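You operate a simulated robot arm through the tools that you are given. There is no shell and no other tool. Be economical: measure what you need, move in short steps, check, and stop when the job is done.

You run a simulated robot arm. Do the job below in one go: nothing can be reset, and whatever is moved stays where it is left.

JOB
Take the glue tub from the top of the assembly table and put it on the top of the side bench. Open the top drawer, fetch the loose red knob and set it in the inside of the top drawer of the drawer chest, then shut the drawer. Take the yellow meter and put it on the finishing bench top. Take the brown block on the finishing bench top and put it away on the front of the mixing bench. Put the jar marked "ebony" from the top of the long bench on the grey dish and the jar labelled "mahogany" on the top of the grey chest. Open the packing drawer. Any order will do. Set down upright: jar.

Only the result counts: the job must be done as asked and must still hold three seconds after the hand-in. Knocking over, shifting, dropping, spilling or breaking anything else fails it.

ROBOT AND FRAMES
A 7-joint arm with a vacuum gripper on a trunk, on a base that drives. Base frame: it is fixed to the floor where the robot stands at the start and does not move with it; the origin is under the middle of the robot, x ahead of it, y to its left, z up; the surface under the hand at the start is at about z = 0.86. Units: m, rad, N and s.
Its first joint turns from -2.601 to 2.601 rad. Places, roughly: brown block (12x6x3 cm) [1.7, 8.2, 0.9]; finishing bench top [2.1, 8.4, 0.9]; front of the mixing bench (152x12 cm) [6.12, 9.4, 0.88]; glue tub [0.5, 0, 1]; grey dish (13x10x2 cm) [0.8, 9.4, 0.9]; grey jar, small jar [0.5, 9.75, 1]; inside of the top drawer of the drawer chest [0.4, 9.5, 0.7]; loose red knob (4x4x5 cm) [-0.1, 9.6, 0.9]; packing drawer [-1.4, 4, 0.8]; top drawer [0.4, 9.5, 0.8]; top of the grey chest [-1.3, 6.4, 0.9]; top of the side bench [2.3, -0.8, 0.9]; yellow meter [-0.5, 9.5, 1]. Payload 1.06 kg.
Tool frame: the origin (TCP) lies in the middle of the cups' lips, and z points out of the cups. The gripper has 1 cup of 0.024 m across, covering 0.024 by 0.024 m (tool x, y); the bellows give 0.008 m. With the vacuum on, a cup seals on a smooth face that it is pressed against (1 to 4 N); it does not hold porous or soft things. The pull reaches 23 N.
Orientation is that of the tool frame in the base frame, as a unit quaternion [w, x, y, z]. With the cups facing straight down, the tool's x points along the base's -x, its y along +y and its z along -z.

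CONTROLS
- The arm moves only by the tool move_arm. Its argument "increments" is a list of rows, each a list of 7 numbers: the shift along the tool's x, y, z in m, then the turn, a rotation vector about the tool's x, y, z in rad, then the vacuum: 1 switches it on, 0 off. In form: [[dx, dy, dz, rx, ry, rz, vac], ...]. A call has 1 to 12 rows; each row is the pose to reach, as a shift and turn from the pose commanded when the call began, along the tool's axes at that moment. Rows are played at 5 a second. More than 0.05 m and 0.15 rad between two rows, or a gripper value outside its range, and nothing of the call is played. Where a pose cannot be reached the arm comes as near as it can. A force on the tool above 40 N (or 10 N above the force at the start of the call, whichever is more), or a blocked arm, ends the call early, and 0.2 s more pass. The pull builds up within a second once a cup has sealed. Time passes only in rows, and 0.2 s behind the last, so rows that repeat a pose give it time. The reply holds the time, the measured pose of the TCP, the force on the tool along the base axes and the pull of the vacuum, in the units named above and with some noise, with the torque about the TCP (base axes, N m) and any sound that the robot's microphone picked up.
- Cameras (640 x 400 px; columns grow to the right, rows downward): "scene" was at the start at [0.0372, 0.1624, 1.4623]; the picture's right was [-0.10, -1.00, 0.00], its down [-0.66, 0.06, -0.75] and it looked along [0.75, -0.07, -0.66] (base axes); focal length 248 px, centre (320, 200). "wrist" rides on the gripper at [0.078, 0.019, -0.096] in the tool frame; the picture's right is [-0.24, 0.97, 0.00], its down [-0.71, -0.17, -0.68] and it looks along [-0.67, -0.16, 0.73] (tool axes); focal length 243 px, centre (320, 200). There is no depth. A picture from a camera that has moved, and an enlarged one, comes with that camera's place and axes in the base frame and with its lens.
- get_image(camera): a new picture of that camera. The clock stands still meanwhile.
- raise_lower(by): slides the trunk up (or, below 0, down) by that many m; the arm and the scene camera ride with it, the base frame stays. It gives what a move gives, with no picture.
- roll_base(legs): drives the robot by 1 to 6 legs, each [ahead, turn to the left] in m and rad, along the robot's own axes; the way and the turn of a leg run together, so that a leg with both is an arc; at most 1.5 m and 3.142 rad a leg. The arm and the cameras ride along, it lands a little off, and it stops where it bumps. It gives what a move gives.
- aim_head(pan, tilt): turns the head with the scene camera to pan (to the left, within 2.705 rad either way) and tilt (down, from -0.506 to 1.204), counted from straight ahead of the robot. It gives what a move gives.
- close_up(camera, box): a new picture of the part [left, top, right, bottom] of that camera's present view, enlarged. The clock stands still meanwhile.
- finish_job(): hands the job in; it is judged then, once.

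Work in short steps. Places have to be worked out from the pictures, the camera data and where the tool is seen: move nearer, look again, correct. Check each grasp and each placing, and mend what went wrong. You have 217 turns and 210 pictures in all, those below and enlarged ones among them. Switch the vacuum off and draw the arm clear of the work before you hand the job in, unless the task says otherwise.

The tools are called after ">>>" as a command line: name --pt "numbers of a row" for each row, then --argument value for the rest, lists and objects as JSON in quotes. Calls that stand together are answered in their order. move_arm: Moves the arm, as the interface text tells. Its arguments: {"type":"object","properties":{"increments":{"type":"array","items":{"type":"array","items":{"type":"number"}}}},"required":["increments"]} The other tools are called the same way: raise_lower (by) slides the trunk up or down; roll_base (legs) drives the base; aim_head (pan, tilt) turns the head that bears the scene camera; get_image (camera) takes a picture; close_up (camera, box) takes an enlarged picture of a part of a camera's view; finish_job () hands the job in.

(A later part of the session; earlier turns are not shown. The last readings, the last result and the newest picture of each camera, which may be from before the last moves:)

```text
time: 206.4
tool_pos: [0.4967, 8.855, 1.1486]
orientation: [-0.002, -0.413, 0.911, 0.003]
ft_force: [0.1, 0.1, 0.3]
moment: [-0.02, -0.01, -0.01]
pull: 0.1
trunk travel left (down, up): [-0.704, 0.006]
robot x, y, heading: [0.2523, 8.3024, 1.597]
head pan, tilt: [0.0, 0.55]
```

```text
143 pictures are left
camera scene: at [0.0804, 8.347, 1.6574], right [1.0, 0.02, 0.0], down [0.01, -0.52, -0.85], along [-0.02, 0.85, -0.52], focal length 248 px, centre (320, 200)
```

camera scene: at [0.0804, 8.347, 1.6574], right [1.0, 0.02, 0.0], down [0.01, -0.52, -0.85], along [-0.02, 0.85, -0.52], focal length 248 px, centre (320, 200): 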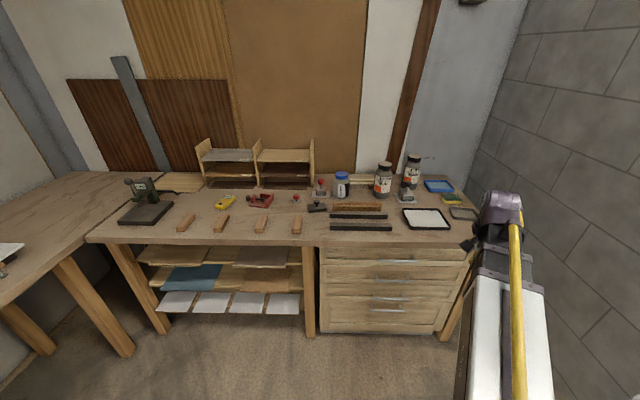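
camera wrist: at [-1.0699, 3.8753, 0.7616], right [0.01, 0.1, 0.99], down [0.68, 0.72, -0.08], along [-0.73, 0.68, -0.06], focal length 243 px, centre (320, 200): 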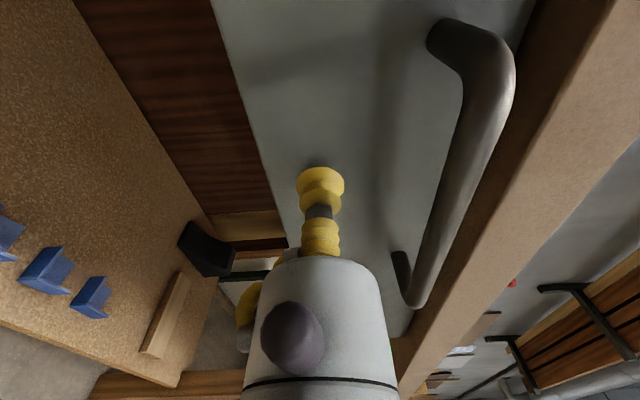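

>>> close_up --camera "scene" --box '[300, 140, 480, 253]'

>>> close_up --camera "scene" --box '[160, 140, 340, 253]'

>>> close_up --camera "scene" --box '[360, 150, 456, 210]'

```text
3.54 times, centred on (390, 196) of scene
camera zoom: at [0.0804, 8.347, 1.6574], right [1.0, 0.02, 0.0], down [0.01, -0.52, -0.85], along [-0.02, 0.85, -0.52], focal length 878 px, centre (72, 212)
```

zoom: 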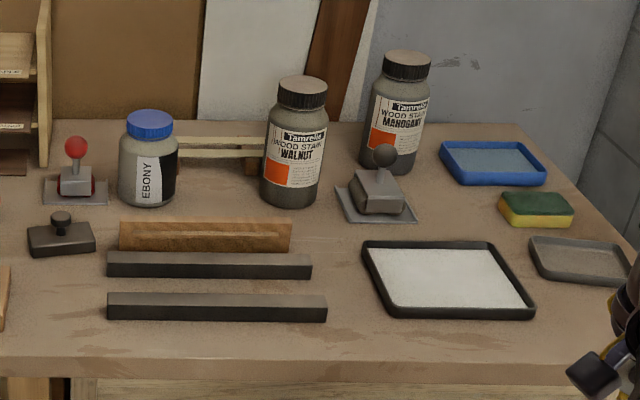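

```text
3.54 times, centred on (250, 196) of scene
camera zoom: at [0.0804, 8.347, 1.6574], right [1.0, 0.02, 0.0], down [0.01, -0.52, -0.85], along [-0.02, 0.85, -0.52], focal length 878 px, centre (568, 212)
```

zoom: 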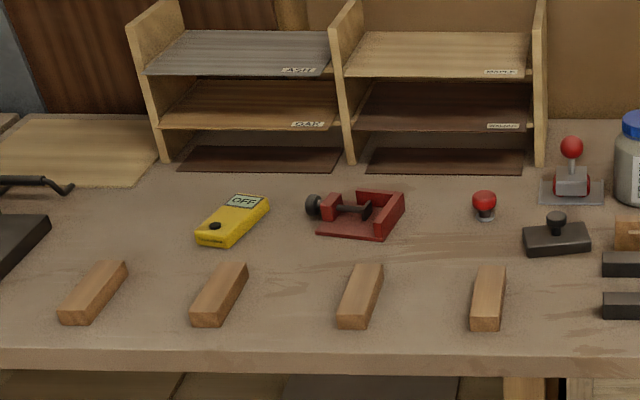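

```text
6.67 times, centred on (408, 180) of scene
camera zoom: at [0.0804, 8.347, 1.6574], right [1.0, 0.02, 0.0], down [0.01, -0.52, -0.85], along [-0.02, 0.85, -0.52], focal length 1653 px, centre (-267, 333)
```

zoom: 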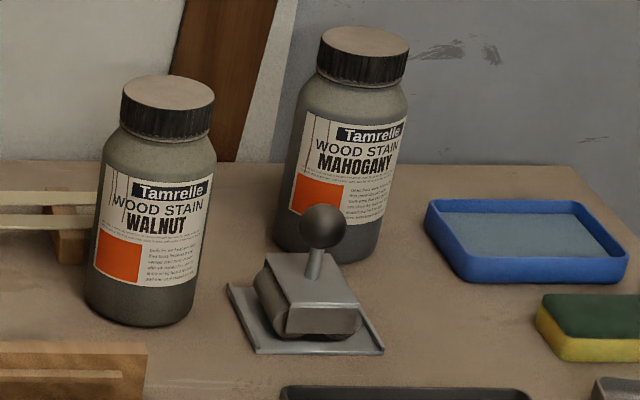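

Labels read: ebony = blue-lidded jar ≈(0.18, 9.67), mahogany = right jar ≈(0.637, 9.80, top 1.09), walnut is a decoy. Grey dish ≈(0.845, 9.485). I'll check the robot's own footprint to know how close I can stand.

>>> aim_head --pan 0.0 --tilt 1.2

>>> get_image --camera "scene"

```text
time: 207.4
tool_pos: [0.4958, 8.8548, 1.1488]
orientation: [-0.001, -0.414, 0.91, 0.004]
ft_force: [-1.1, 0.0, -0.4]
moment: [0.01, 0.0, 0.01]
pull: 0.1
trunk travel left (down, up): [-0.704, 0.006]
robot x, y, heading: [0.2545, 8.3038, 1.595]
head pan, tilt: [0.0, 1.201]
```

```text
139 pictures are left
camera scene: at [0.0813, 8.3132, 1.6083], right [1.0, 0.02, 0.0], down [0.02, -0.93, -0.36], along [-0.01, 0.36, -0.93], focal length 248 px, centre (320, 200)
```

scene: 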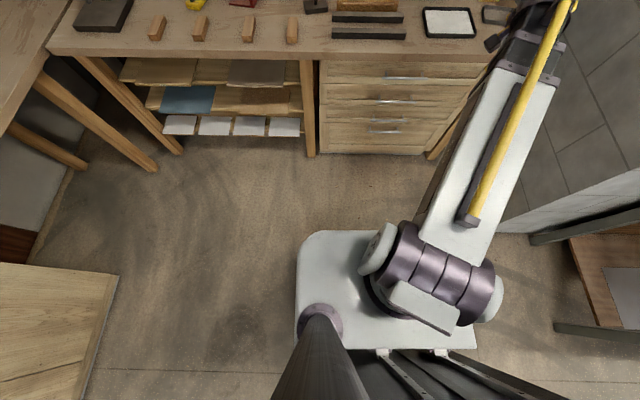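

Base reaches ≈0.34 m ahead, 0.30 m to the side; standing at (0.5, 8.85) is fine. First bring the tool in front, then drive there.

>>> move_arm --pt "0.021 0.037 -0.02 0 0 0 0" --pt "0.042 0.074 -0.04 0 0 0 0" --pt "0.063 0.111 -0.05 0 0 0 0" --pt "0.084 0.148 -0.06 0 0 0 0" --pt "0.105 0.185 -0.06 0 0 0 0" --pt "0.126 0.221 -0.06 0 0 0 0"

>>> roll_base --legs '[[0, -0.447], [0.6, 0], [0, 0.43]]'

>>> aim_head --pan 0.0 --tilt 0.75

>>> get_image --camera "scene"

>>> get_image --camera "wrist"

```text
time: 208.8
tool_pos: [0.2477, 8.9081, 1.2082]
orientation: [-0.003, -0.414, 0.91, 0.004]
ft_force: [0.3, 0.5, -0.6]
moment: [-0.01, 0.01, -0.01]
pull: 0.0
trunk travel left (down, up): [-0.704, 0.006]
robot x, y, heading: [0.2532, 8.3083, 1.59]
head pan, tilt: [0.0, 1.201]
```

```text
time: 214.8
tool_pos: [0.5089, 9.4512, 1.208]
orientation: [-0.002, -0.405, 0.914, 0.004]
ft_force: [-0.2, 0.4, -0.1]
moment: [0.01, -0.03, -0.02]
pull: 0.0
trunk travel left (down, up): [-0.704, 0.006]
robot x, y, heading: [0.5058, 8.8497, 1.575]
head pan, tilt: [0.0, 1.201]
```

```text
time: 215.7
tool_pos: [0.5089, 9.4512, 1.2079]
orientation: [-0.002, -0.406, 0.914, 0.003]
ft_force: [0.2, 0.6, 0.3]
moment: [0.01, 0.0, 0.01]
pull: 0.1
trunk travel left (down, up): [-0.704, 0.006]
robot x, y, heading: [0.5021, 8.8488, 1.578]
head pan, tilt: [0.0, 0.75]
```

```text
138 pictures are left
camera scene: at [0.3302, 8.887, 1.6399], right [1.0, 0.0, 0.0], down [0.0, -0.68, -0.73], along [0.0, 0.73, -0.68], focal length 248 px, centre (320, 200)
```

scene: 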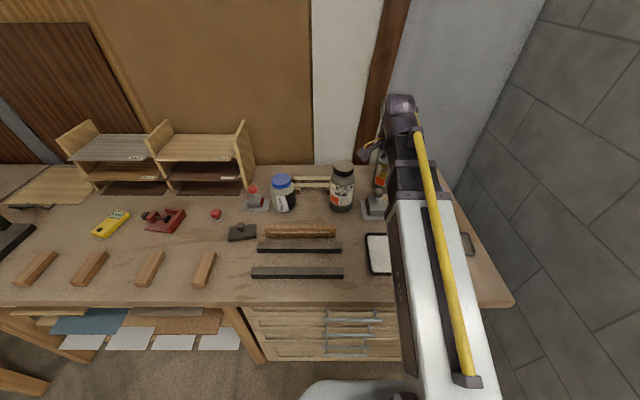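

```text
137 pictures are left
camera wrist: at [0.4434, 9.4068, 1.3036], right [-0.56, 0.83, 0.01], down [0.61, 0.41, 0.68], along [0.56, 0.39, -0.73], focal length 243 px, centre (320, 200)
```

wrist: 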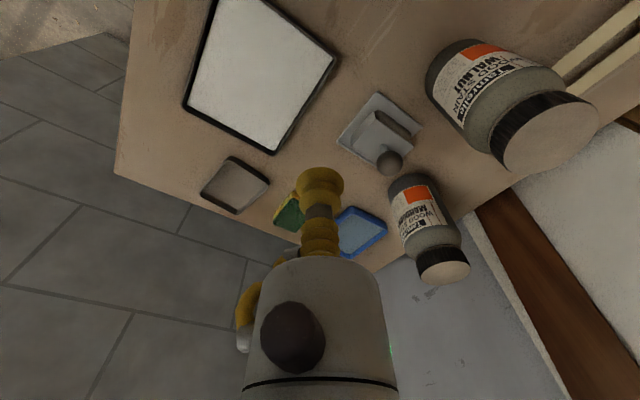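

Triangulated: ebony lid ≈(0.18, 9.641, 1.04); mahogany lid ≈(0.632, 9.80, 1.08); dish ≈(0.833, 9.455). Moving above the ebony jar.

>>> move_arm --pt "0.0315 0.0349 0 0 0 0 0" --pt "0.063 0.0697 0 0 0 0 0" --pt "0.0945 0.1046 0 0 0 0 0" --pt "0.126 0.1394 0 0 0 0 0" --pt "0.1575 0.1743 0 0 0 0 0" --pt "0.189 0.2091 0 0 0 0 0" --pt "0.2204 0.244 0 0 0 0 0" --pt "0.185 0.276 0 0 0 0 0" --pt "0.15 0.308 0 0 0 0 0" --pt "0.115 0.34 0.0 0 0 0 0" --pt "0.0794 0.3714 0.03 0 0 0 0" --pt "0.0794 0.3714 0.06 0 0 0 0"

>>> get_image --camera "wrist"

>>> get_image --camera "scene"

```text
refused: row 11 steps farther than a row can; nothing moved
```

```text
136 pictures are left
camera wrist: at [0.4434, 9.4068, 1.3036], right [-0.56, 0.83, 0.01], down [0.61, 0.41, 0.68], along [0.56, 0.39, -0.73], focal length 243 px, centre (320, 200)
```

wrist: 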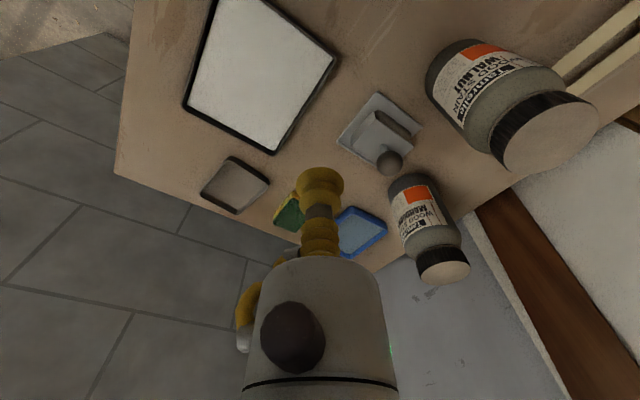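

```text
135 pictures are left
camera scene: at [0.3302, 8.887, 1.6399], right [1.0, 0.0, 0.0], down [0.0, -0.68, -0.73], along [0.0, 0.73, -0.68], focal length 248 px, centre (320, 200)
```

scene: 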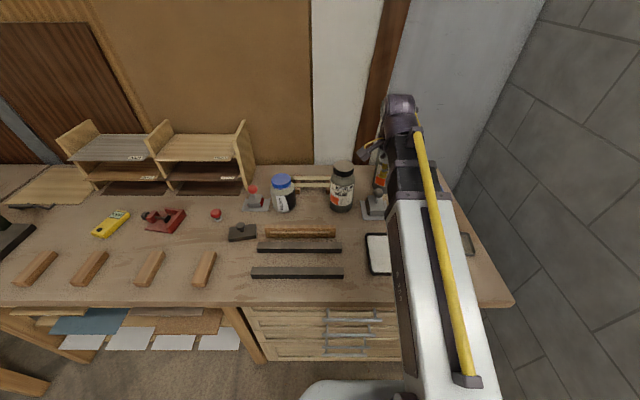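

>>> move_arm --pt "0.0315 0.0349 0 0 0 0 0" --pt "0.063 0.0697 0 0 0 0 0" --pt "0.0945 0.1046 0 0 0 0 0" --pt "0.126 0.1394 0 0 0 0 0" --pt "0.1575 0.1743 0 0 0 0 0" --pt "0.189 0.2091 0 0 0 0 0" --pt "0.2204 0.244 0 0 0 0 0" --pt "0.185 0.276 0 0 0 0 0" --pt "0.15 0.308 0 0 0 0 0" --pt "0.115 0.34 0.0 0 0 0 0" --pt "0.0794 0.3714 0.0 0 0 0 0" --pt "0.0794 0.3714 0.04 0 0 0 0"

>>> get_image --camera "wrist"

```text
time: 218.3
tool_pos: [0.174, 9.6452, 1.1737]
orientation: [-0.001, -0.405, 0.914, 0.004]
ft_force: [0.3, -0.8, -0.2]
moment: [0.02, 0.02, -0.02]
pull: 0.0
trunk travel left (down, up): [-0.704, 0.006]
robot x, y, heading: [0.5044, 8.85, 1.572]
head pan, tilt: [0.0, 0.75]
```

```text
134 pictures are left
camera wrist: at [0.1095, 9.6002, 1.2681], right [-0.56, 0.83, 0.01], down [0.61, 0.41, 0.68], along [0.56, 0.39, -0.73], focal length 243 px, centre (320, 200)
```

wrist: 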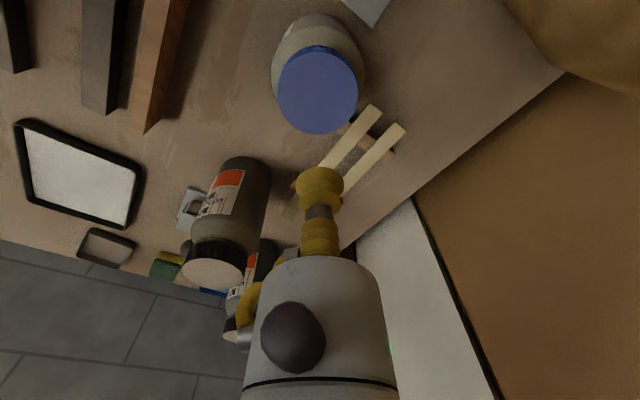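

Aligned on the blue lid. Descending to just above it, then stepping with vacuum.

>>> move_arm --pt "0 0 0.05 0 0 0 1" --pt "0 0 0.09 0 0 0 1" --pt "0 0 0.11 0 0 0 1" --pt "0 0 0.12 0 0 0 1"

>>> get_image --camera "wrist"

```text
time: 219.3
tool_pos: [0.1768, 9.6445, 1.0508]
orientation: [-0.001, -0.405, 0.915, 0.005]
ft_force: [0.0, 0.1, -0.3]
moment: [-0.03, -0.03, 0.0]
pull: 0.0
trunk travel left (down, up): [-0.704, 0.006]
robot x, y, heading: [0.5025, 8.8509, 1.574]
head pan, tilt: [0.0, 0.75]
```

```text
133 pictures are left
camera wrist: at [0.1112, 9.5995, 1.1463], right [-0.56, 0.83, 0.01], down [0.61, 0.41, 0.68], along [0.56, 0.39, -0.73], focal length 243 px, centre (320, 200)
```

wrist: 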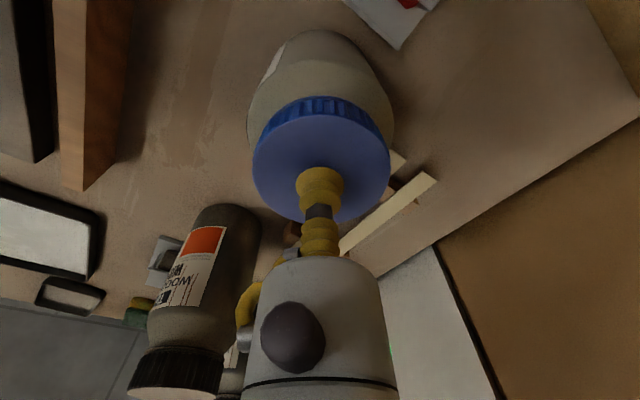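

>>> move_arm --pt "0 0 0.005 0 0 0 1" --pt "0 0 0.01 0 0 0 1" --pt "0 0 0.014 0 0 0 1" --pt "0 0 0.014 0 0 0 1"

```text
time: 220.3
tool_pos: [0.1784, 9.6434, 1.0403]
orientation: [-0.002, -0.407, 0.914, 0.006]
ft_force: [-4.6, 2.5, 17.7]
moment: [-0.04, -0.01, -0.02]
pull: 23.3
trunk travel left (down, up): [-0.704, 0.006]
robot x, y, heading: [0.5025, 8.8468, 1.574]
head pan, tilt: [0.0, 0.75]
```

Sealed. Lifting the ebony jar.

>>> move_arm --pt "0 0 -0.008 0 0 0 1" --pt "0 0 -0.02 0 0 0 1" --pt "0 0 -0.05 0 0 0 1" --pt "0 0 -0.09 0 0 0 1" --pt "0 0 -0.13 0 0 0 1" --pt "0 0 -0.17 0 0 0 1"

>>> get_image --camera "scene"

```text
time: 221.7
tool_pos: [0.1782, 9.644, 1.2075]
orientation: [-0.002, -0.405, 0.914, 0.004]
ft_force: [0.2, -0.5, -4.3]
moment: [-0.01, 0.0, 0.02]
pull: 22.6
trunk travel left (down, up): [-0.704, 0.006]
robot x, y, heading: [0.4979, 8.8481, 1.575]
head pan, tilt: [0.0, 0.75]
```

```text
132 pictures are left
camera scene: at [0.33, 8.8873, 1.6399], right [1.0, 0.0, 0.0], down [0.0, -0.68, -0.73], along [0.0, 0.73, -0.68], focal length 248 px, centre (320, 200)
```

scene: 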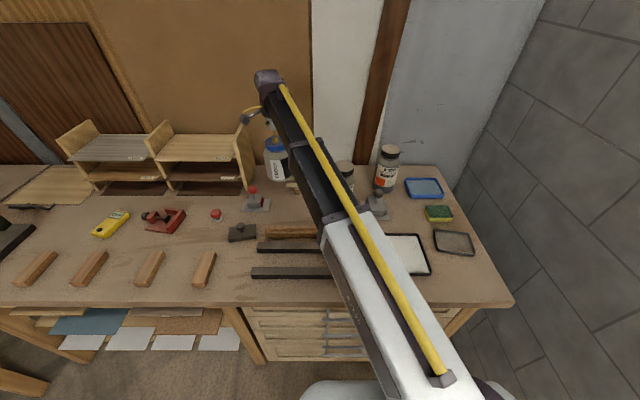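

Jar hangs well. Carrying it around in front of the walnut jar (via y≈9.47) to the dish at ≈(0.835, 9.46).

>>> move_arm --pt "0.032 -0.029 0 0 0 0 1" --pt "0.064 -0.058 0 0 0 0 1" --pt "0.097 -0.087 0 0 0 0 1" --pt "0.129 -0.1166 0 0 0 0 1" --pt "0.098 -0.152 0 0 0 0 1" --pt "0.067 -0.187 0 0 0 0 1" --pt "0.036 -0.222 0 0 0 0 1" --pt "0.005 -0.257 0 0 0 0 1" --pt "-0.026 -0.292 0 0 0 0 1" --pt "-0.057 -0.328 0 0 0 0 1" --pt "-0.0874 -0.3638 0 0 0 0 1"

>>> move_arm --pt "-0.031 -0.035 0 0 0 0 1" --pt "-0.062 -0.07 0 0 0 0 1" --pt "-0.093 -0.105 0 0 0 0 1" --pt "-0.124 -0.141 0 0 0 0 1" --pt "-0.155 -0.177 0 0 0 0 1" --pt "-0.186 -0.212 0 0 0 0 1" --pt "-0.2163 -0.2472 0 0 0 0 1"

>>> get_image --camera "wrist"

>>> get_image --camera "scene"

```text
time: 224.1
tool_pos: [0.5095, 9.462, 1.2038]
orientation: [-0.001, -0.405, 0.914, 0.004]
ft_force: [-0.4, -0.7, -4.6]
moment: [0.0, 0.01, 0.01]
pull: 23.3
trunk travel left (down, up): [-0.704, 0.006]
robot x, y, heading: [0.503, 8.8491, 1.576]
head pan, tilt: [0.0, 0.75]
```

```text
time: 225.7
tool_pos: [0.8404, 9.4565, 1.2017]
orientation: [-0.002, -0.405, 0.914, 0.004]
ft_force: [-0.3, -0.2, -4.5]
moment: [0.0, 0.02, 0.03]
pull: 22.2
trunk travel left (down, up): [-0.704, 0.006]
robot x, y, heading: [0.5026, 8.8498, 1.574]
head pan, tilt: [0.0, 0.75]
```

```text
131 pictures are left
camera wrist: at [0.7761, 9.4121, 1.2963], right [-0.56, 0.83, 0.01], down [0.61, 0.41, 0.68], along [0.56, 0.39, -0.73], focal length 243 px, centre (320, 200)
```

wrist: 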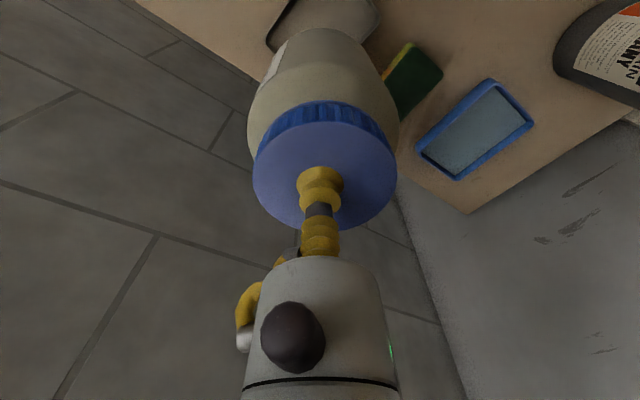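

```text
130 pictures are left
camera scene: at [0.331, 8.8875, 1.6401], right [1.0, 0.0, 0.0], down [0.0, -0.68, -0.73], along [0.0, 0.73, -0.68], focal length 248 px, centre (320, 200)
```

scene: 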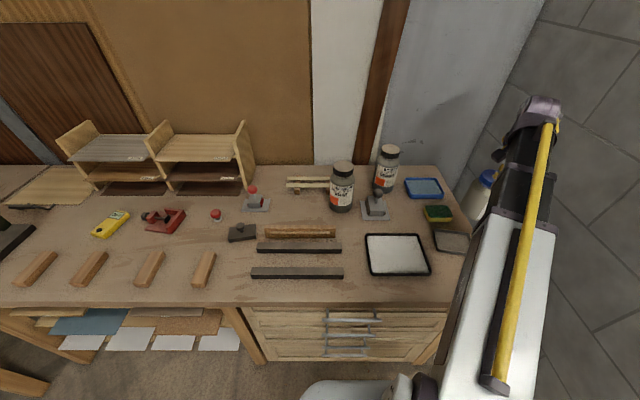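

Close-up to check the dish under the jar.

>>> close_up --camera "wrist" --box '[240, 0, 400, 100]'

>>> close_up --camera "scene" --box '[400, 160, 528, 240]'

```text
4.00 times, centred on (320, 50) of wrist
camera zoom: at [0.7761, 9.4121, 1.2963], right [-0.56, 0.83, 0.01], down [0.61, 0.41, 0.68], along [0.56, 0.39, -0.73], focal length 970 px, centre (320, 800)
```

zoom: 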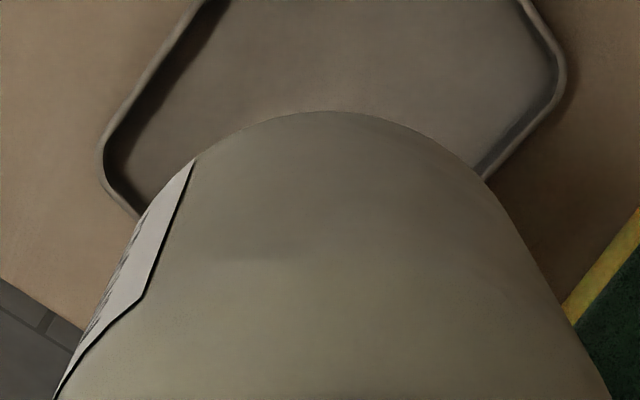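

```text
5.00 times, centred on (464, 200) of scene
camera zoom: at [0.331, 8.8875, 1.6401], right [1.0, 0.0, 0.0], down [0.0, -0.68, -0.73], along [0.0, 0.73, -0.68], focal length 1240 px, centre (-400, 200)
```

zoom: 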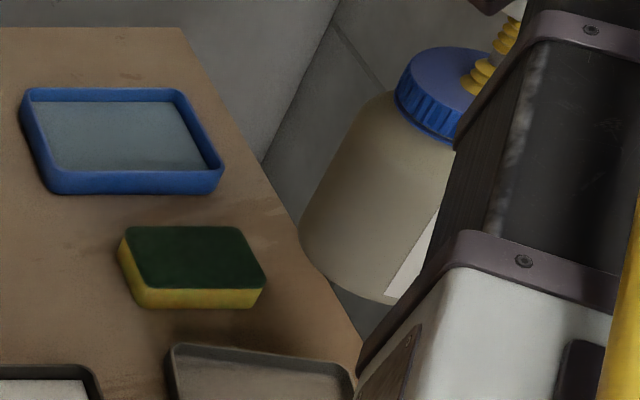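

Dish centre from its corners: (0.820, 9.449). Shifting 2 cm and descending to z≈1.075.

>>> move_arm --pt "0.019 0.01 0 0 0 0 1" --pt "0.019 0.01 0.04 0 0 0 1" --pt "0.019 0.01 0.08 0 0 0 1" --pt "0.019 0.01 0.115 0 0 0 1" --pt "0.019 0.01 0.128 0 0 0 1"

>>> get_image --camera "wrist"

>>> get_image --camera "scene"

```text
time: 226.9
tool_pos: [0.818, 9.4519, 1.0744]
orientation: [-0.002, -0.405, 0.914, 0.004]
ft_force: [-0.7, 0.5, -5.4]
moment: [-0.02, 0.0, 0.0]
pull: 23.0
trunk travel left (down, up): [-0.704, 0.006]
robot x, y, heading: [0.5022, 8.8462, 1.574]
head pan, tilt: [0.0, 0.75]
```

```text
127 pictures are left
camera wrist: at [0.7514, 9.4068, 1.1693], right [-0.56, 0.83, 0.01], down [0.61, 0.41, 0.68], along [0.56, 0.39, -0.73], focal length 243 px, centre (320, 200)
```

wrist: 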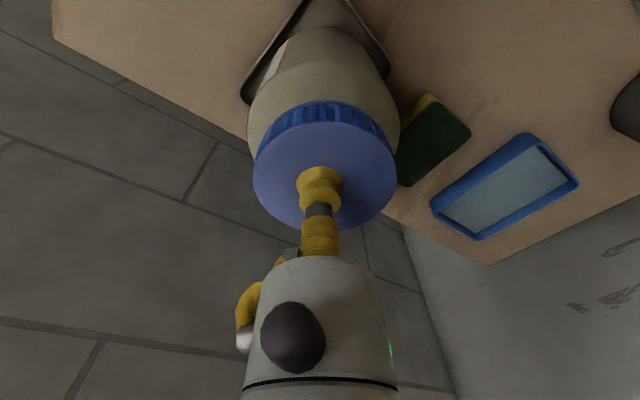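

```text
126 pictures are left
camera scene: at [0.3305, 8.8874, 1.64], right [1.0, 0.0, 0.0], down [0.0, -0.68, -0.73], along [0.0, 0.73, -0.68], focal length 248 px, centre (320, 200)
```

scene: 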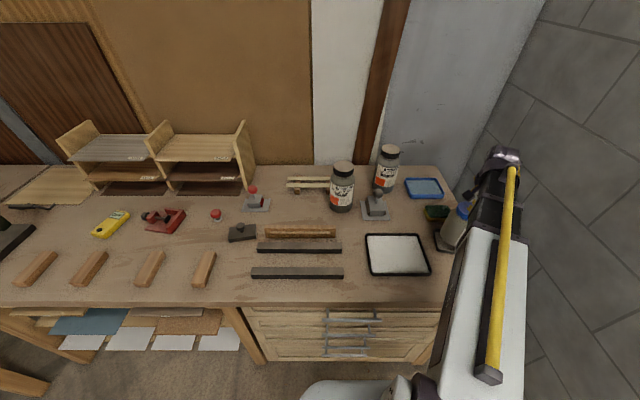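

Well centred over the dish. Stepping down.

>>> move_arm --pt "0 0 0.01 0 0 0 1" --pt "0 0 0.018 0 0 0 1" --pt "0 0 0.022 0 0 0 1" --pt "0 0 0.025 0 0 0 1"

```text
time: 227.9
tool_pos: [0.8139, 9.4474, 1.0518]
orientation: [-0.001, -0.405, 0.914, 0.004]
ft_force: [-2.5, -9.2, 25.1]
moment: [0.14, -0.06, -0.01]
pull: 23.3
trunk travel left (down, up): [-0.704, 0.006]
robot x, y, heading: [0.5008, 8.8477, 1.573]
head pan, tilt: [0.0, 0.75]
```

Contact at z≈1.055 with a −y side force: the jar's rim seems to touch the dish's far wall. I'll lift slightly, shift 6 mm in −y, and set down again.

>>> move_arm --pt "0 0 -0.012 0 0 0 1" --pt "0 0 -0.015 0 0 0 1"

>>> get_image --camera "wrist"

>>> close_up --camera "scene" --box '[400, 180, 528, 260]'

```text
time: 228.5
tool_pos: [0.8151, 9.4499, 1.0632]
orientation: [-0.002, -0.405, 0.914, 0.004]
ft_force: [0.6, 0.0, -4.2]
moment: [0.01, -0.04, -0.04]
pull: 23.2
trunk travel left (down, up): [-0.704, 0.006]
robot x, y, heading: [0.4996, 8.8467, 1.575]
head pan, tilt: [0.0, 0.75]
```

```text
125 pictures are left
camera wrist: at [0.7507, 9.4054, 1.1588], right [-0.56, 0.83, 0.01], down [0.61, 0.41, 0.68], along [0.56, 0.39, -0.73], focal length 243 px, centre (320, 200)
```

wrist: 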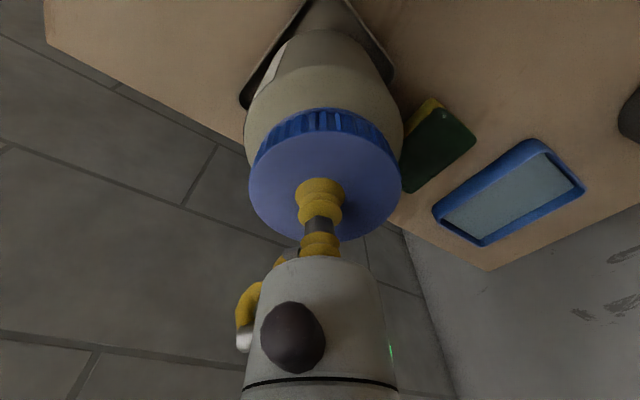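

```text
5.00 times, centred on (464, 220) of scene
camera zoom: at [0.3306, 8.8877, 1.6398], right [1.0, 0.0, 0.0], down [0.0, -0.68, -0.73], along [0.0, 0.73, -0.68], focal length 1240 px, centre (-400, 100)
```

zoom: 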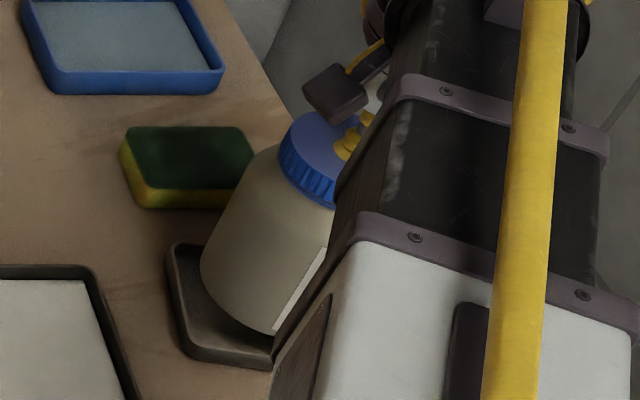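

>>> move_arm --pt "0.005 -0.005 0 0 0 0 1" --pt "0.005 -0.005 0.007 0 0 0 1" --pt "0.005 -0.005 0.011 0 0 0 1"

```text
time: 229.3
tool_pos: [0.8168, 9.445, 1.0533]
orientation: [-0.002, -0.405, 0.914, 0.003]
ft_force: [-0.2, 0.4, -4.4]
moment: [-0.03, 0.05, 0.0]
pull: 23.0
trunk travel left (down, up): [-0.704, 0.006]
robot x, y, heading: [0.5021, 8.8511, 1.57]
head pan, tilt: [0.0, 0.75]
```

Now free at a lower height, so it was the wall. Continuing down in small steps.

>>> move_arm --pt "0 0 0.003 0 0 0 1" --pt "0 0 0.006 0 0 0 1" --pt "0 0 0.008 0 0 0 1"

```text
time: 230.1
tool_pos: [0.8153, 9.4434, 1.0475]
orientation: [-0.001, -0.405, 0.914, 0.005]
ft_force: [0.4, 5.0, 29.2]
moment: [-0.05, 0.04, 0.0]
pull: 22.9
trunk travel left (down, up): [-0.704, 0.006]
robot x, y, heading: [0.502, 8.8496, 1.576]
head pan, tilt: [0.0, 0.75]
```

Seated on the dish floor. Relieving pressure and releasing.

>>> move_arm --pt "0 0 -0.003 0 0 0 1" --pt "0 0 -0.004 0 0 0 0" --pt "0 0 -0.004 0 0 0 0" --pt "0 0 -0.004 0 0 0 0" --pt "0 0 -0.01 0 0 0 0" --pt "0 0 -0.03 0 0 0 0" --pt "0 0 -0.07 0 0 0 0" --pt "0 0 -0.11 0 0 0 0" --pt "0 0 -0.16 0 0 0 0"

>>> get_image --camera "wrist"

>>> close_up --camera "scene" --box '[400, 170, 528, 250]'

```text
time: 232.1
tool_pos: [0.8182, 9.4474, 1.2032]
orientation: [-0.001, -0.405, 0.914, 0.004]
ft_force: [-0.7, 0.2, -0.1]
moment: [-0.02, 0.0, 0.0]
pull: 0.1
trunk travel left (down, up): [-0.704, 0.006]
robot x, y, heading: [0.4986, 8.8482, 1.573]
head pan, tilt: [0.0, 0.75]
```

```text
123 pictures are left
camera wrist: at [0.753, 9.4024, 1.2998], right [-0.56, 0.83, 0.01], down [0.61, 0.41, 0.68], along [0.56, 0.39, -0.73], focal length 243 px, centre (320, 200)
```

wrist: 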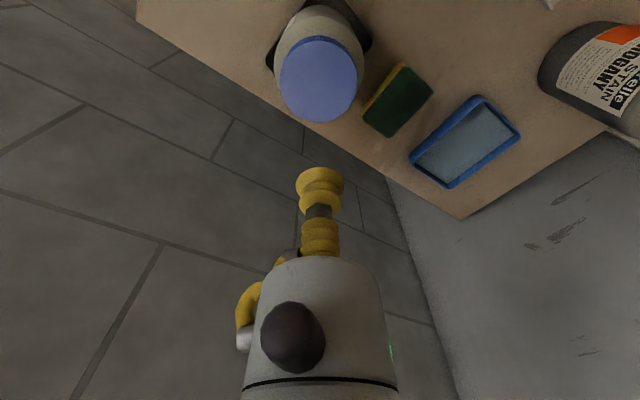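

```text
5.00 times, centred on (464, 210) of scene
camera zoom: at [0.3302, 8.887, 1.6399], right [1.0, 0.0, 0.0], down [0.0, -0.68, -0.73], along [0.0, 0.73, -0.68], focal length 1240 px, centre (-400, 150)
```

zoom: 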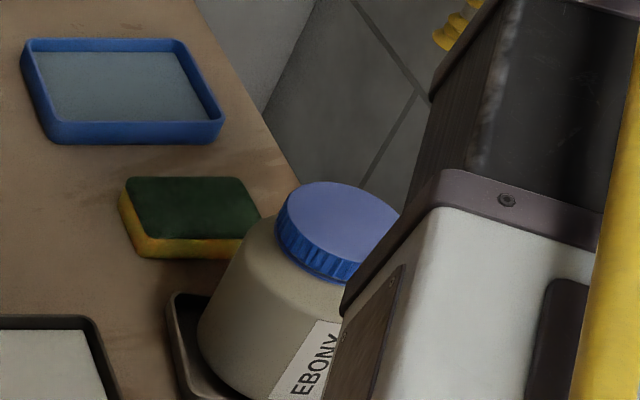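

Ebony is on the dish. Moving above the mahogany jar's lid.

>>> move_arm --pt "-0.015 0.0416 0 0 0 0 0" --pt "-0.03 0.0832 0 0 0 0 0" --pt "-0.046 0.125 0 0 0 0 0" --pt "-0.061 0.166 0 0 0 0 0" --pt "-0.076 0.208 0 0 0 0 0" --pt "-0.091 0.25 0 0 0 0 0" --pt "-0.107 0.291 0 0 0 0 0" --pt "-0.122 0.333 0 0 0 0 0" --pt "-0.137 0.3745 0 0 0 0 0"

>>> get_image --camera "wrist"

>>> close_up --camera "scene" --box '[380, 150, 540, 250]'

```text
time: 234.1
tool_pos: [0.6283, 9.7941, 1.209]
orientation: [-0.003, -0.406, 0.914, 0.004]
ft_force: [0.5, -0.5, -0.9]
moment: [0.02, -0.05, -0.02]
pull: 0.0
trunk travel left (down, up): [-0.704, 0.006]
robot x, y, heading: [0.5036, 8.8491, 1.573]
head pan, tilt: [0.0, 0.75]
```

```text
121 pictures are left
camera wrist: at [0.5634, 9.7491, 1.3048], right [-0.56, 0.83, 0.01], down [0.61, 0.41, 0.68], along [0.56, 0.39, -0.73], focal length 243 px, centre (320, 200)
```

wrist: 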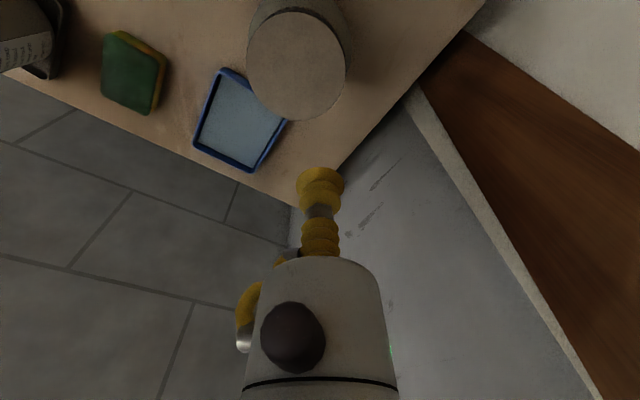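

```text
4.00 times, centred on (460, 200) of scene
camera zoom: at [0.33, 8.8875, 1.64], right [1.0, 0.0, 0.0], down [0.0, -0.68, -0.73], along [0.0, 0.73, -0.68], focal length 992 px, centre (-240, 200)
```

zoom: 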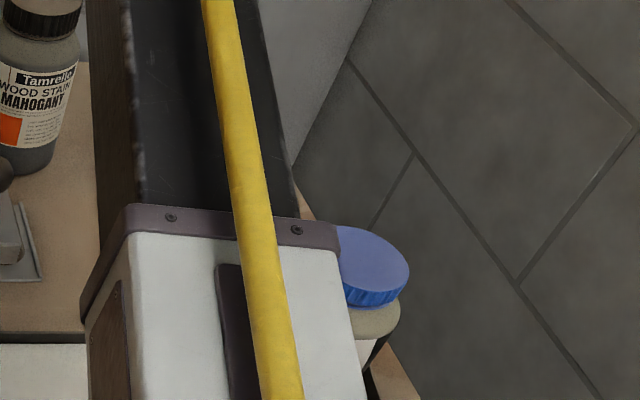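

Lid is at ≈(0.62, 9.767). Correcting and descending partly.

>>> move_arm --pt "0.025 -0.012 0 0 0 0 1" --pt "0.025 -0.012 0.04 0 0 0 1" --pt "0.025 -0.012 0.08 0 0 0 1"

>>> get_image --camera "wrist"

```text
time: 234.9
tool_pos: [0.6222, 9.7675, 1.13]
orientation: [-0.001, -0.404, 0.915, 0.004]
ft_force: [-0.3, 0.4, -0.2]
moment: [0.04, 0.05, 0.02]
pull: 0.1
trunk travel left (down, up): [-0.704, 0.006]
robot x, y, heading: [0.5019, 8.8503, 1.57]
head pan, tilt: [0.0, 0.75]
```

```text
119 pictures are left
camera wrist: at [0.5572, 9.7231, 1.2258], right [-0.56, 0.83, 0.01], down [0.61, 0.41, 0.68], along [0.56, 0.39, -0.73], focal length 243 px, centre (320, 200)
```

wrist: 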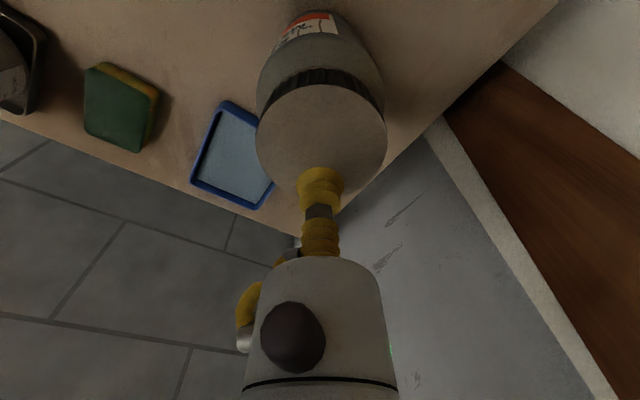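

Centred. Descending in small steps.

>>> move_arm --pt "0 0 0.02 0 0 0 1" --pt "0 0 0.028 0 0 0 1" --pt "0 0 0.034 0 0 0 1" --pt "0 0 0.038 0 0 0 1"

```text
time: 235.9
tool_pos: [0.6221, 9.768, 1.0954]
orientation: [0.0, -0.405, 0.914, 0.007]
ft_force: [1.4, 8.8, 36.3]
moment: [-0.09, 0.0, -0.02]
pull: 23.1
trunk travel left (down, up): [-0.704, 0.006]
robot x, y, heading: [0.4996, 8.8487, 1.573]
head pan, tilt: [0.0, 0.75]
```

Sealed. Lifting the mahogany jar.

>>> move_arm --pt "0 0 -0.01 0 0 0 1" --pt "0 0 -0.03 0 0 0 1" --pt "0 0 -0.07 0 0 0 1" --pt "0 0 -0.11 0 0 0 1" --pt "0 0 -0.15 0 0 0 1" --pt "0 0 -0.18 0 0 0 1"

>>> get_image --camera "scene"

```text
time: 237.3
tool_pos: [0.6248, 9.7707, 1.2695]
orientation: [-0.002, -0.405, 0.914, 0.003]
ft_force: [0.0, 0.3, -6.1]
moment: [-0.02, -0.03, 0.04]
pull: 22.3
trunk travel left (down, up): [-0.704, 0.006]
robot x, y, heading: [0.5033, 8.8508, 1.576]
head pan, tilt: [0.0, 0.75]
```

```text
118 pictures are left
camera scene: at [0.3302, 8.8875, 1.6399], right [1.0, 0.0, 0.0], down [0.0, -0.68, -0.73], along [0.0, 0.73, -0.68], focal length 248 px, centre (320, 200)
```

scene: 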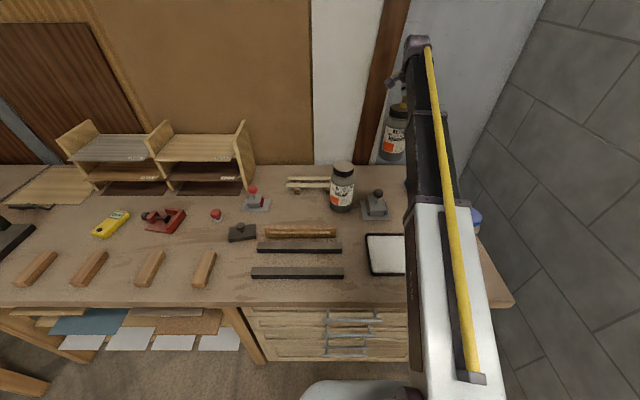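

Held. Back the robot straight out 0.55 m, then retract the arm.

>>> roll_base --legs '[[-0.55, 0]]'

>>> move_arm --pt "0.035 -0.015 0 0 0 0 1" --pt "0.07 -0.03 0 0 0 0 1" --pt "0.105 -0.045 0 0 0 0 1" --pt "0.14 -0.06 0 0 0 0 1" --pt "0.175 -0.075 0 0 0 0 1" --pt "0.21 -0.09 0 0 0 0 1" --pt "0.245 -0.105 0 0 0 0 1" --pt "0.28 -0.12 0 0 0 0 1"

>>> get_image --camera "scene"

```text
time: 240.4
tool_pos: [0.6106, 9.2349, 1.2695]
orientation: [-0.001, -0.416, 0.909, 0.004]
ft_force: [0.4, 0.0, -6.0]
moment: [0.01, -0.01, -0.01]
pull: 23.0
trunk travel left (down, up): [-0.704, 0.006]
robot x, y, heading: [0.5088, 8.3103, 1.601]
head pan, tilt: [0.0, 0.75]
```

```text
time: 242.2
tool_pos: [0.5191, 8.9422, 1.2694]
orientation: [-0.002, -0.416, 0.909, 0.004]
ft_force: [0.1, 0.0, -7.2]
moment: [0.02, -0.06, 0.03]
pull: 23.2
trunk travel left (down, up): [-0.704, 0.006]
robot x, y, heading: [0.5092, 8.3138, 1.597]
head pan, tilt: [0.0, 0.75]
```

```text
117 pictures are left
camera scene: at [0.3375, 8.3447, 1.64], right [1.0, 0.03, 0.0], down [0.02, -0.68, -0.73], along [-0.02, 0.73, -0.68], focal length 248 px, centre (320, 200)
```

scene: 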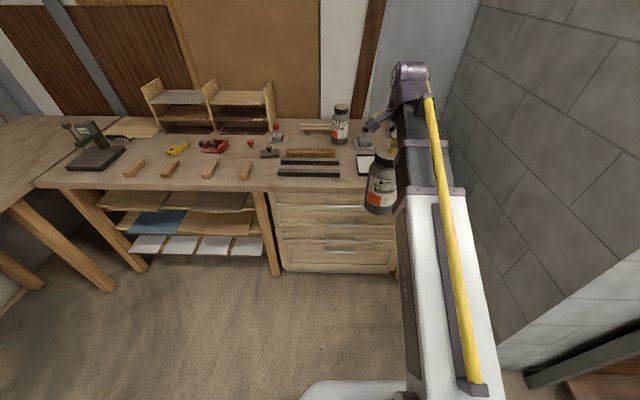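

Back up further, then turn left towards the grey chest and look.

>>> roll_base --legs '[[-0.7, 0], [0, 1.9]]'

>>> aim_head --pan 0.2 --tilt 0.4

>>> get_image --camera "scene"

```text
time: 250.6
tool_pos: [-0.0564, 7.4056, 1.271]
orientation: [0.004, 0.987, -0.163, -0.001]
ft_force: [-0.2, 0.1, -6.6]
moment: [0.05, 0.01, -0.01]
pull: 22.7
trunk travel left (down, up): [-0.704, 0.006]
robot x, y, heading: [0.5378, 7.6369, -2.733]
head pan, tilt: [0.0, 0.75]
```

```text
time: 251.4
tool_pos: [-0.0563, 7.4049, 1.2699]
orientation: [0.004, 0.987, -0.163, -0.001]
ft_force: [-0.5, 1.0, -6.6]
moment: [0.04, 0.01, -0.01]
pull: 23.5
trunk travel left (down, up): [-0.704, 0.006]
robot x, y, heading: [0.5337, 7.6379, -2.733]
head pan, tilt: [0.201, 0.4]
```

```text
116 pictures are left
camera scene: at [0.5647, 7.4437, 1.671], right [-0.58, 0.82, 0.0], down [0.32, 0.22, -0.92], along [-0.75, -0.53, -0.39], focal length 248 px, centre (320, 200)
```

scene: 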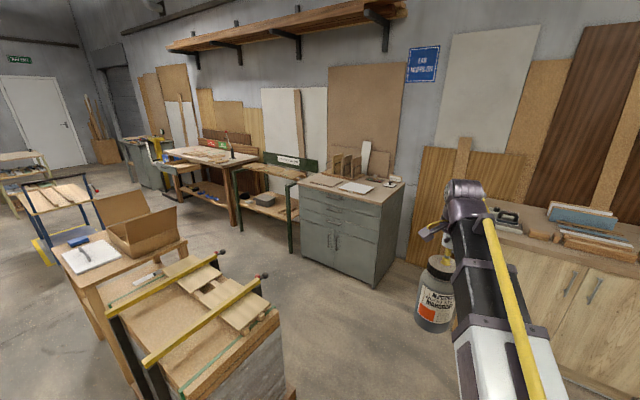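

>>> close_up --camera "scene" --box '[280, 130, 440, 230]'

```text
4.00 times, centred on (360, 180) of scene
camera zoom: at [0.5647, 7.4437, 1.671], right [-0.58, 0.82, 0.0], down [0.32, 0.22, -0.92], along [-0.75, -0.53, -0.39], focal length 992 px, centre (160, 280)
```

zoom: 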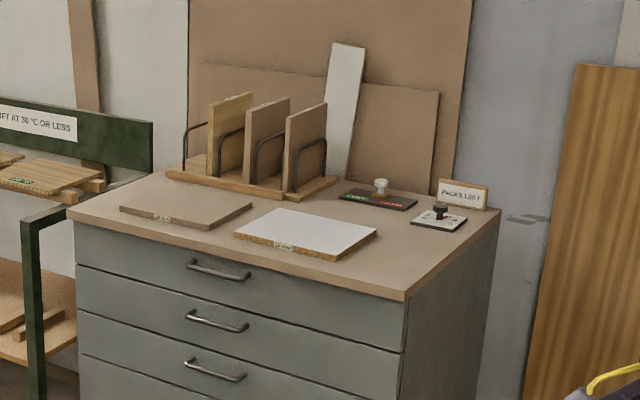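

Free spot on the chest top between the white plate (y≤6.62) and right edge (y≈6.81): target (−1.29, 6.715). Driving to about (−0.55, 7.1).

>>> roll_base --legs '[[0, 0.052], [1.2, 0]]'

>>> aim_head --pan 0.2 --tilt 0.7

>>> get_image --camera "scene"

>>> get_image --camera "wrist"

```text
time: 258.0
tool_pos: [-1.1342, 6.837, 1.2701]
orientation: [0.004, 0.99, -0.14, 0.0]
ft_force: [0.1, -0.7, -6.2]
moment: [0.05, 0.02, 0.0]
pull: 22.5
trunk travel left (down, up): [-0.704, 0.006]
robot x, y, heading: [-0.5573, 7.0912, -2.68]
head pan, tilt: [0.201, 0.4]
```

```text
time: 258.8
tool_pos: [-1.1336, 6.8383, 1.2692]
orientation: [0.004, 0.99, -0.14, 0.0]
ft_force: [-0.2, -0.6, -6.1]
moment: [0.01, 0.03, -0.03]
pull: 23.1
trunk travel left (down, up): [-0.704, 0.006]
robot x, y, heading: [-0.5547, 7.0924, -2.683]
head pan, tilt: [0.201, 0.7]
```

```text
114 pictures are left
camera scene: at [-0.5091, 6.9091, 1.6443], right [-0.61, 0.79, 0.0], down [0.51, 0.39, -0.77], along [-0.61, -0.47, -0.64], focal length 248 px, centre (320, 200)
```

scene: 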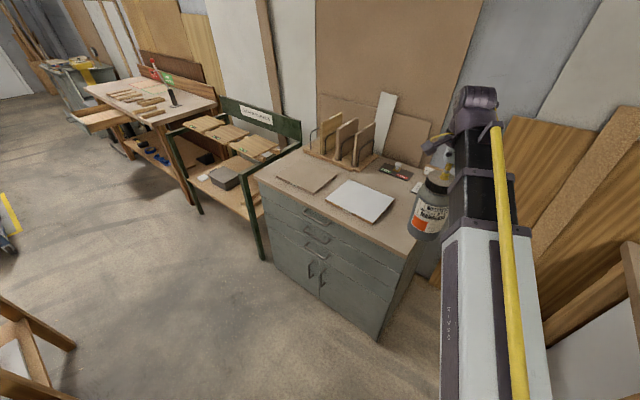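

```text
113 pictures are left
camera wrist: at [-1.063, 6.7997, 1.3653], right [-0.5, -0.87, 0.01], down [-0.63, 0.37, 0.68], along [-0.6, 0.33, -0.73], focal length 243 px, centre (320, 200)
```

wrist: 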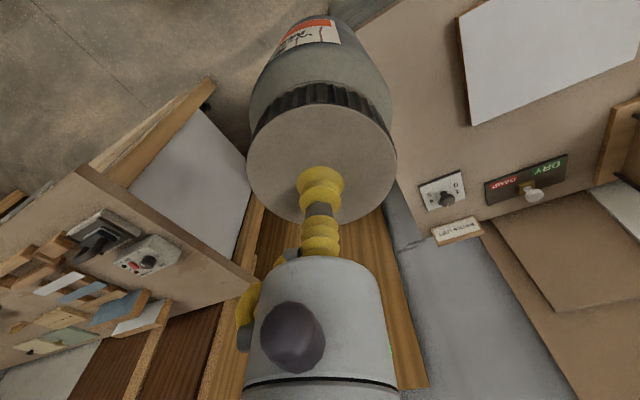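

Wrist view confirms: plate edge y≈6.63, chest edge y≈6.805. Moving over (−1.30, 6.715) and down to z≈1.13.

>>> move_arm --pt "-0.025 0.033 0 0 0 0 1" --pt "-0.05 0.066 0 0 0 0 1" --pt "-0.075 0.099 0 0 0 0 1" --pt "-0.1 0.132 0 0 0 0 1" --pt "-0.125 0.164 0 0 0 0 1" --pt "-0.125 0.164 0.04 0 0 0 1" --pt "-0.125 0.164 0.08 0 0 0 1" --pt "-0.125 0.164 0.12 0 0 0 1" --pt "-0.125 0.164 0.14 0 0 0 1"

>>> get_image --camera "wrist"

>>> close_up --camera "scene" --box '[310, 120, 502, 240]'

```text
time: 260.8
tool_pos: [-1.302, 6.7102, 1.1282]
orientation: [0.004, 0.99, -0.14, -0.001]
ft_force: [-0.2, 0.5, -5.9]
moment: [0.01, 0.01, 0.02]
pull: 22.6
trunk travel left (down, up): [-0.704, 0.006]
robot x, y, heading: [-0.5563, 7.0933, -2.683]
head pan, tilt: [0.201, 0.7]
```

```text
112 pictures are left
camera wrist: at [-1.2311, 6.6737, 1.2245], right [-0.5, -0.87, 0.01], down [-0.63, 0.37, 0.68], along [-0.6, 0.33, -0.73], focal length 243 px, centre (320, 200)
```

wrist: 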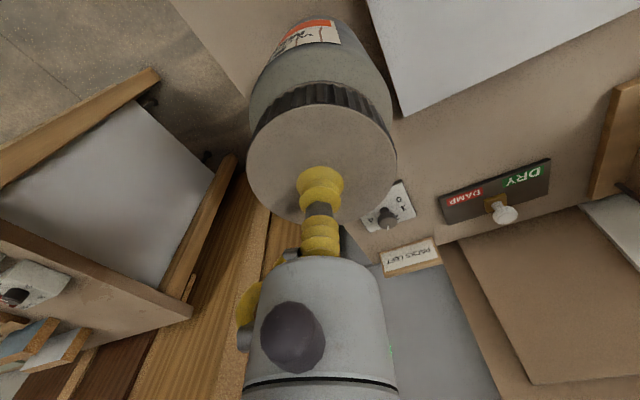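

```text
3.33 times, centred on (406, 180) of scene
camera zoom: at [-0.5094, 6.909, 1.6442], right [-0.61, 0.79, 0.0], down [0.51, 0.39, -0.76], along [-0.6, -0.47, -0.64], focal length 826 px, centre (33, 267)
```

zoom: 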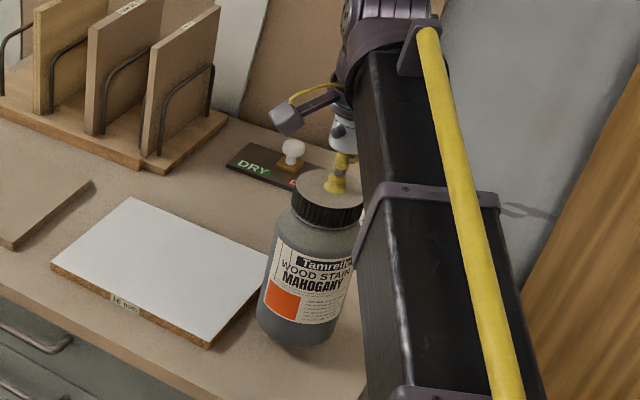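

Clear of the plate; nudging 1 cm to +y and stepping down.

>>> move_arm --pt "-0.003 -0.01 0.01 0 0 0 1" --pt "-0.003 -0.01 0.018 0 0 0 1" --pt "-0.003 -0.01 0.024 0 0 0 1"

```text
time: 261.6
tool_pos: [-1.3002, 6.7225, 1.1059]
orientation: [0.004, 0.99, -0.139, -0.001]
ft_force: [-0.7, 0.7, -3.5]
moment: [0.01, -0.01, -0.01]
pull: 23.2
trunk travel left (down, up): [-0.704, 0.006]
robot x, y, heading: [-0.5558, 7.0963, -2.681]
head pan, tilt: [0.201, 0.7]
```

>>> move_arm --pt "0 0 0.003 0 0 0 1" --pt "0 0 0.006 0 0 0 1" --pt "0 0 0.009 0 0 0 1"

```text
time: 262.4
tool_pos: [-1.2995, 6.7236, 1.1001]
orientation: [0.005, 0.99, -0.141, -0.002]
ft_force: [-6.0, -1.7, 19.6]
moment: [0.04, 0.02, 0.0]
pull: 23.3
trunk travel left (down, up): [-0.704, 0.006]
robot x, y, heading: [-0.5589, 7.0937, -2.682]
head pan, tilt: [0.201, 0.7]
```

Contact with the chest top. Relieving, releasing, lifting.

>>> move_arm --pt "0 0 -0.003 0 0 0 1" --pt "0 0 -0.004 0 0 0 0" --pt "0 0 -0.004 0 0 0 0" --pt "0 0 -0.004 0 0 0 0" --pt "0 0 -0.01 0 0 0 0" --pt "0 0 -0.03 0 0 0 0" --pt "0 0 -0.07 0 0 0 0" --pt "0 0 -0.11 0 0 0 0" --pt "0 0 -0.15 0 0 0 0"

>>> get_image --camera "wrist"

>>> get_image --camera "scene"

```text
time: 264.4
tool_pos: [-1.2985, 6.7252, 1.2472]
orientation: [0.005, 0.99, -0.14, -0.001]
ft_force: [-1.1, 0.6, -0.4]
moment: [0.01, 0.0, 0.02]
pull: 0.1
trunk travel left (down, up): [-0.704, 0.006]
robot x, y, heading: [-0.5573, 7.0948, -2.689]
head pan, tilt: [0.201, 0.7]
```

```text
110 pictures are left
camera wrist: at [-1.2281, 6.6871, 1.3428], right [-0.5, -0.87, 0.01], down [-0.63, 0.37, 0.68], along [-0.6, 0.33, -0.73], focal length 243 px, centre (320, 200)
```

wrist: 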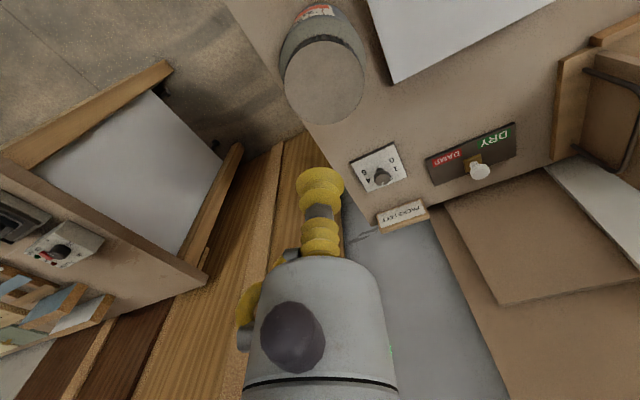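

```text
109 pictures are left
camera scene: at [-0.5085, 6.9093, 1.6442], right [-0.61, 0.79, 0.0], down [0.51, 0.39, -0.76], along [-0.6, -0.47, -0.64], focal length 248 px, centre (320, 200)
```

scene: 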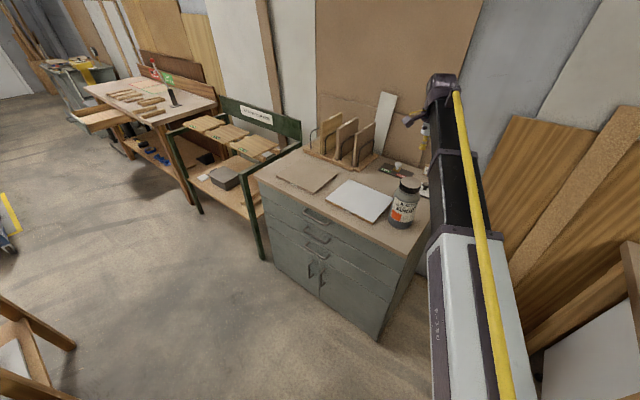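

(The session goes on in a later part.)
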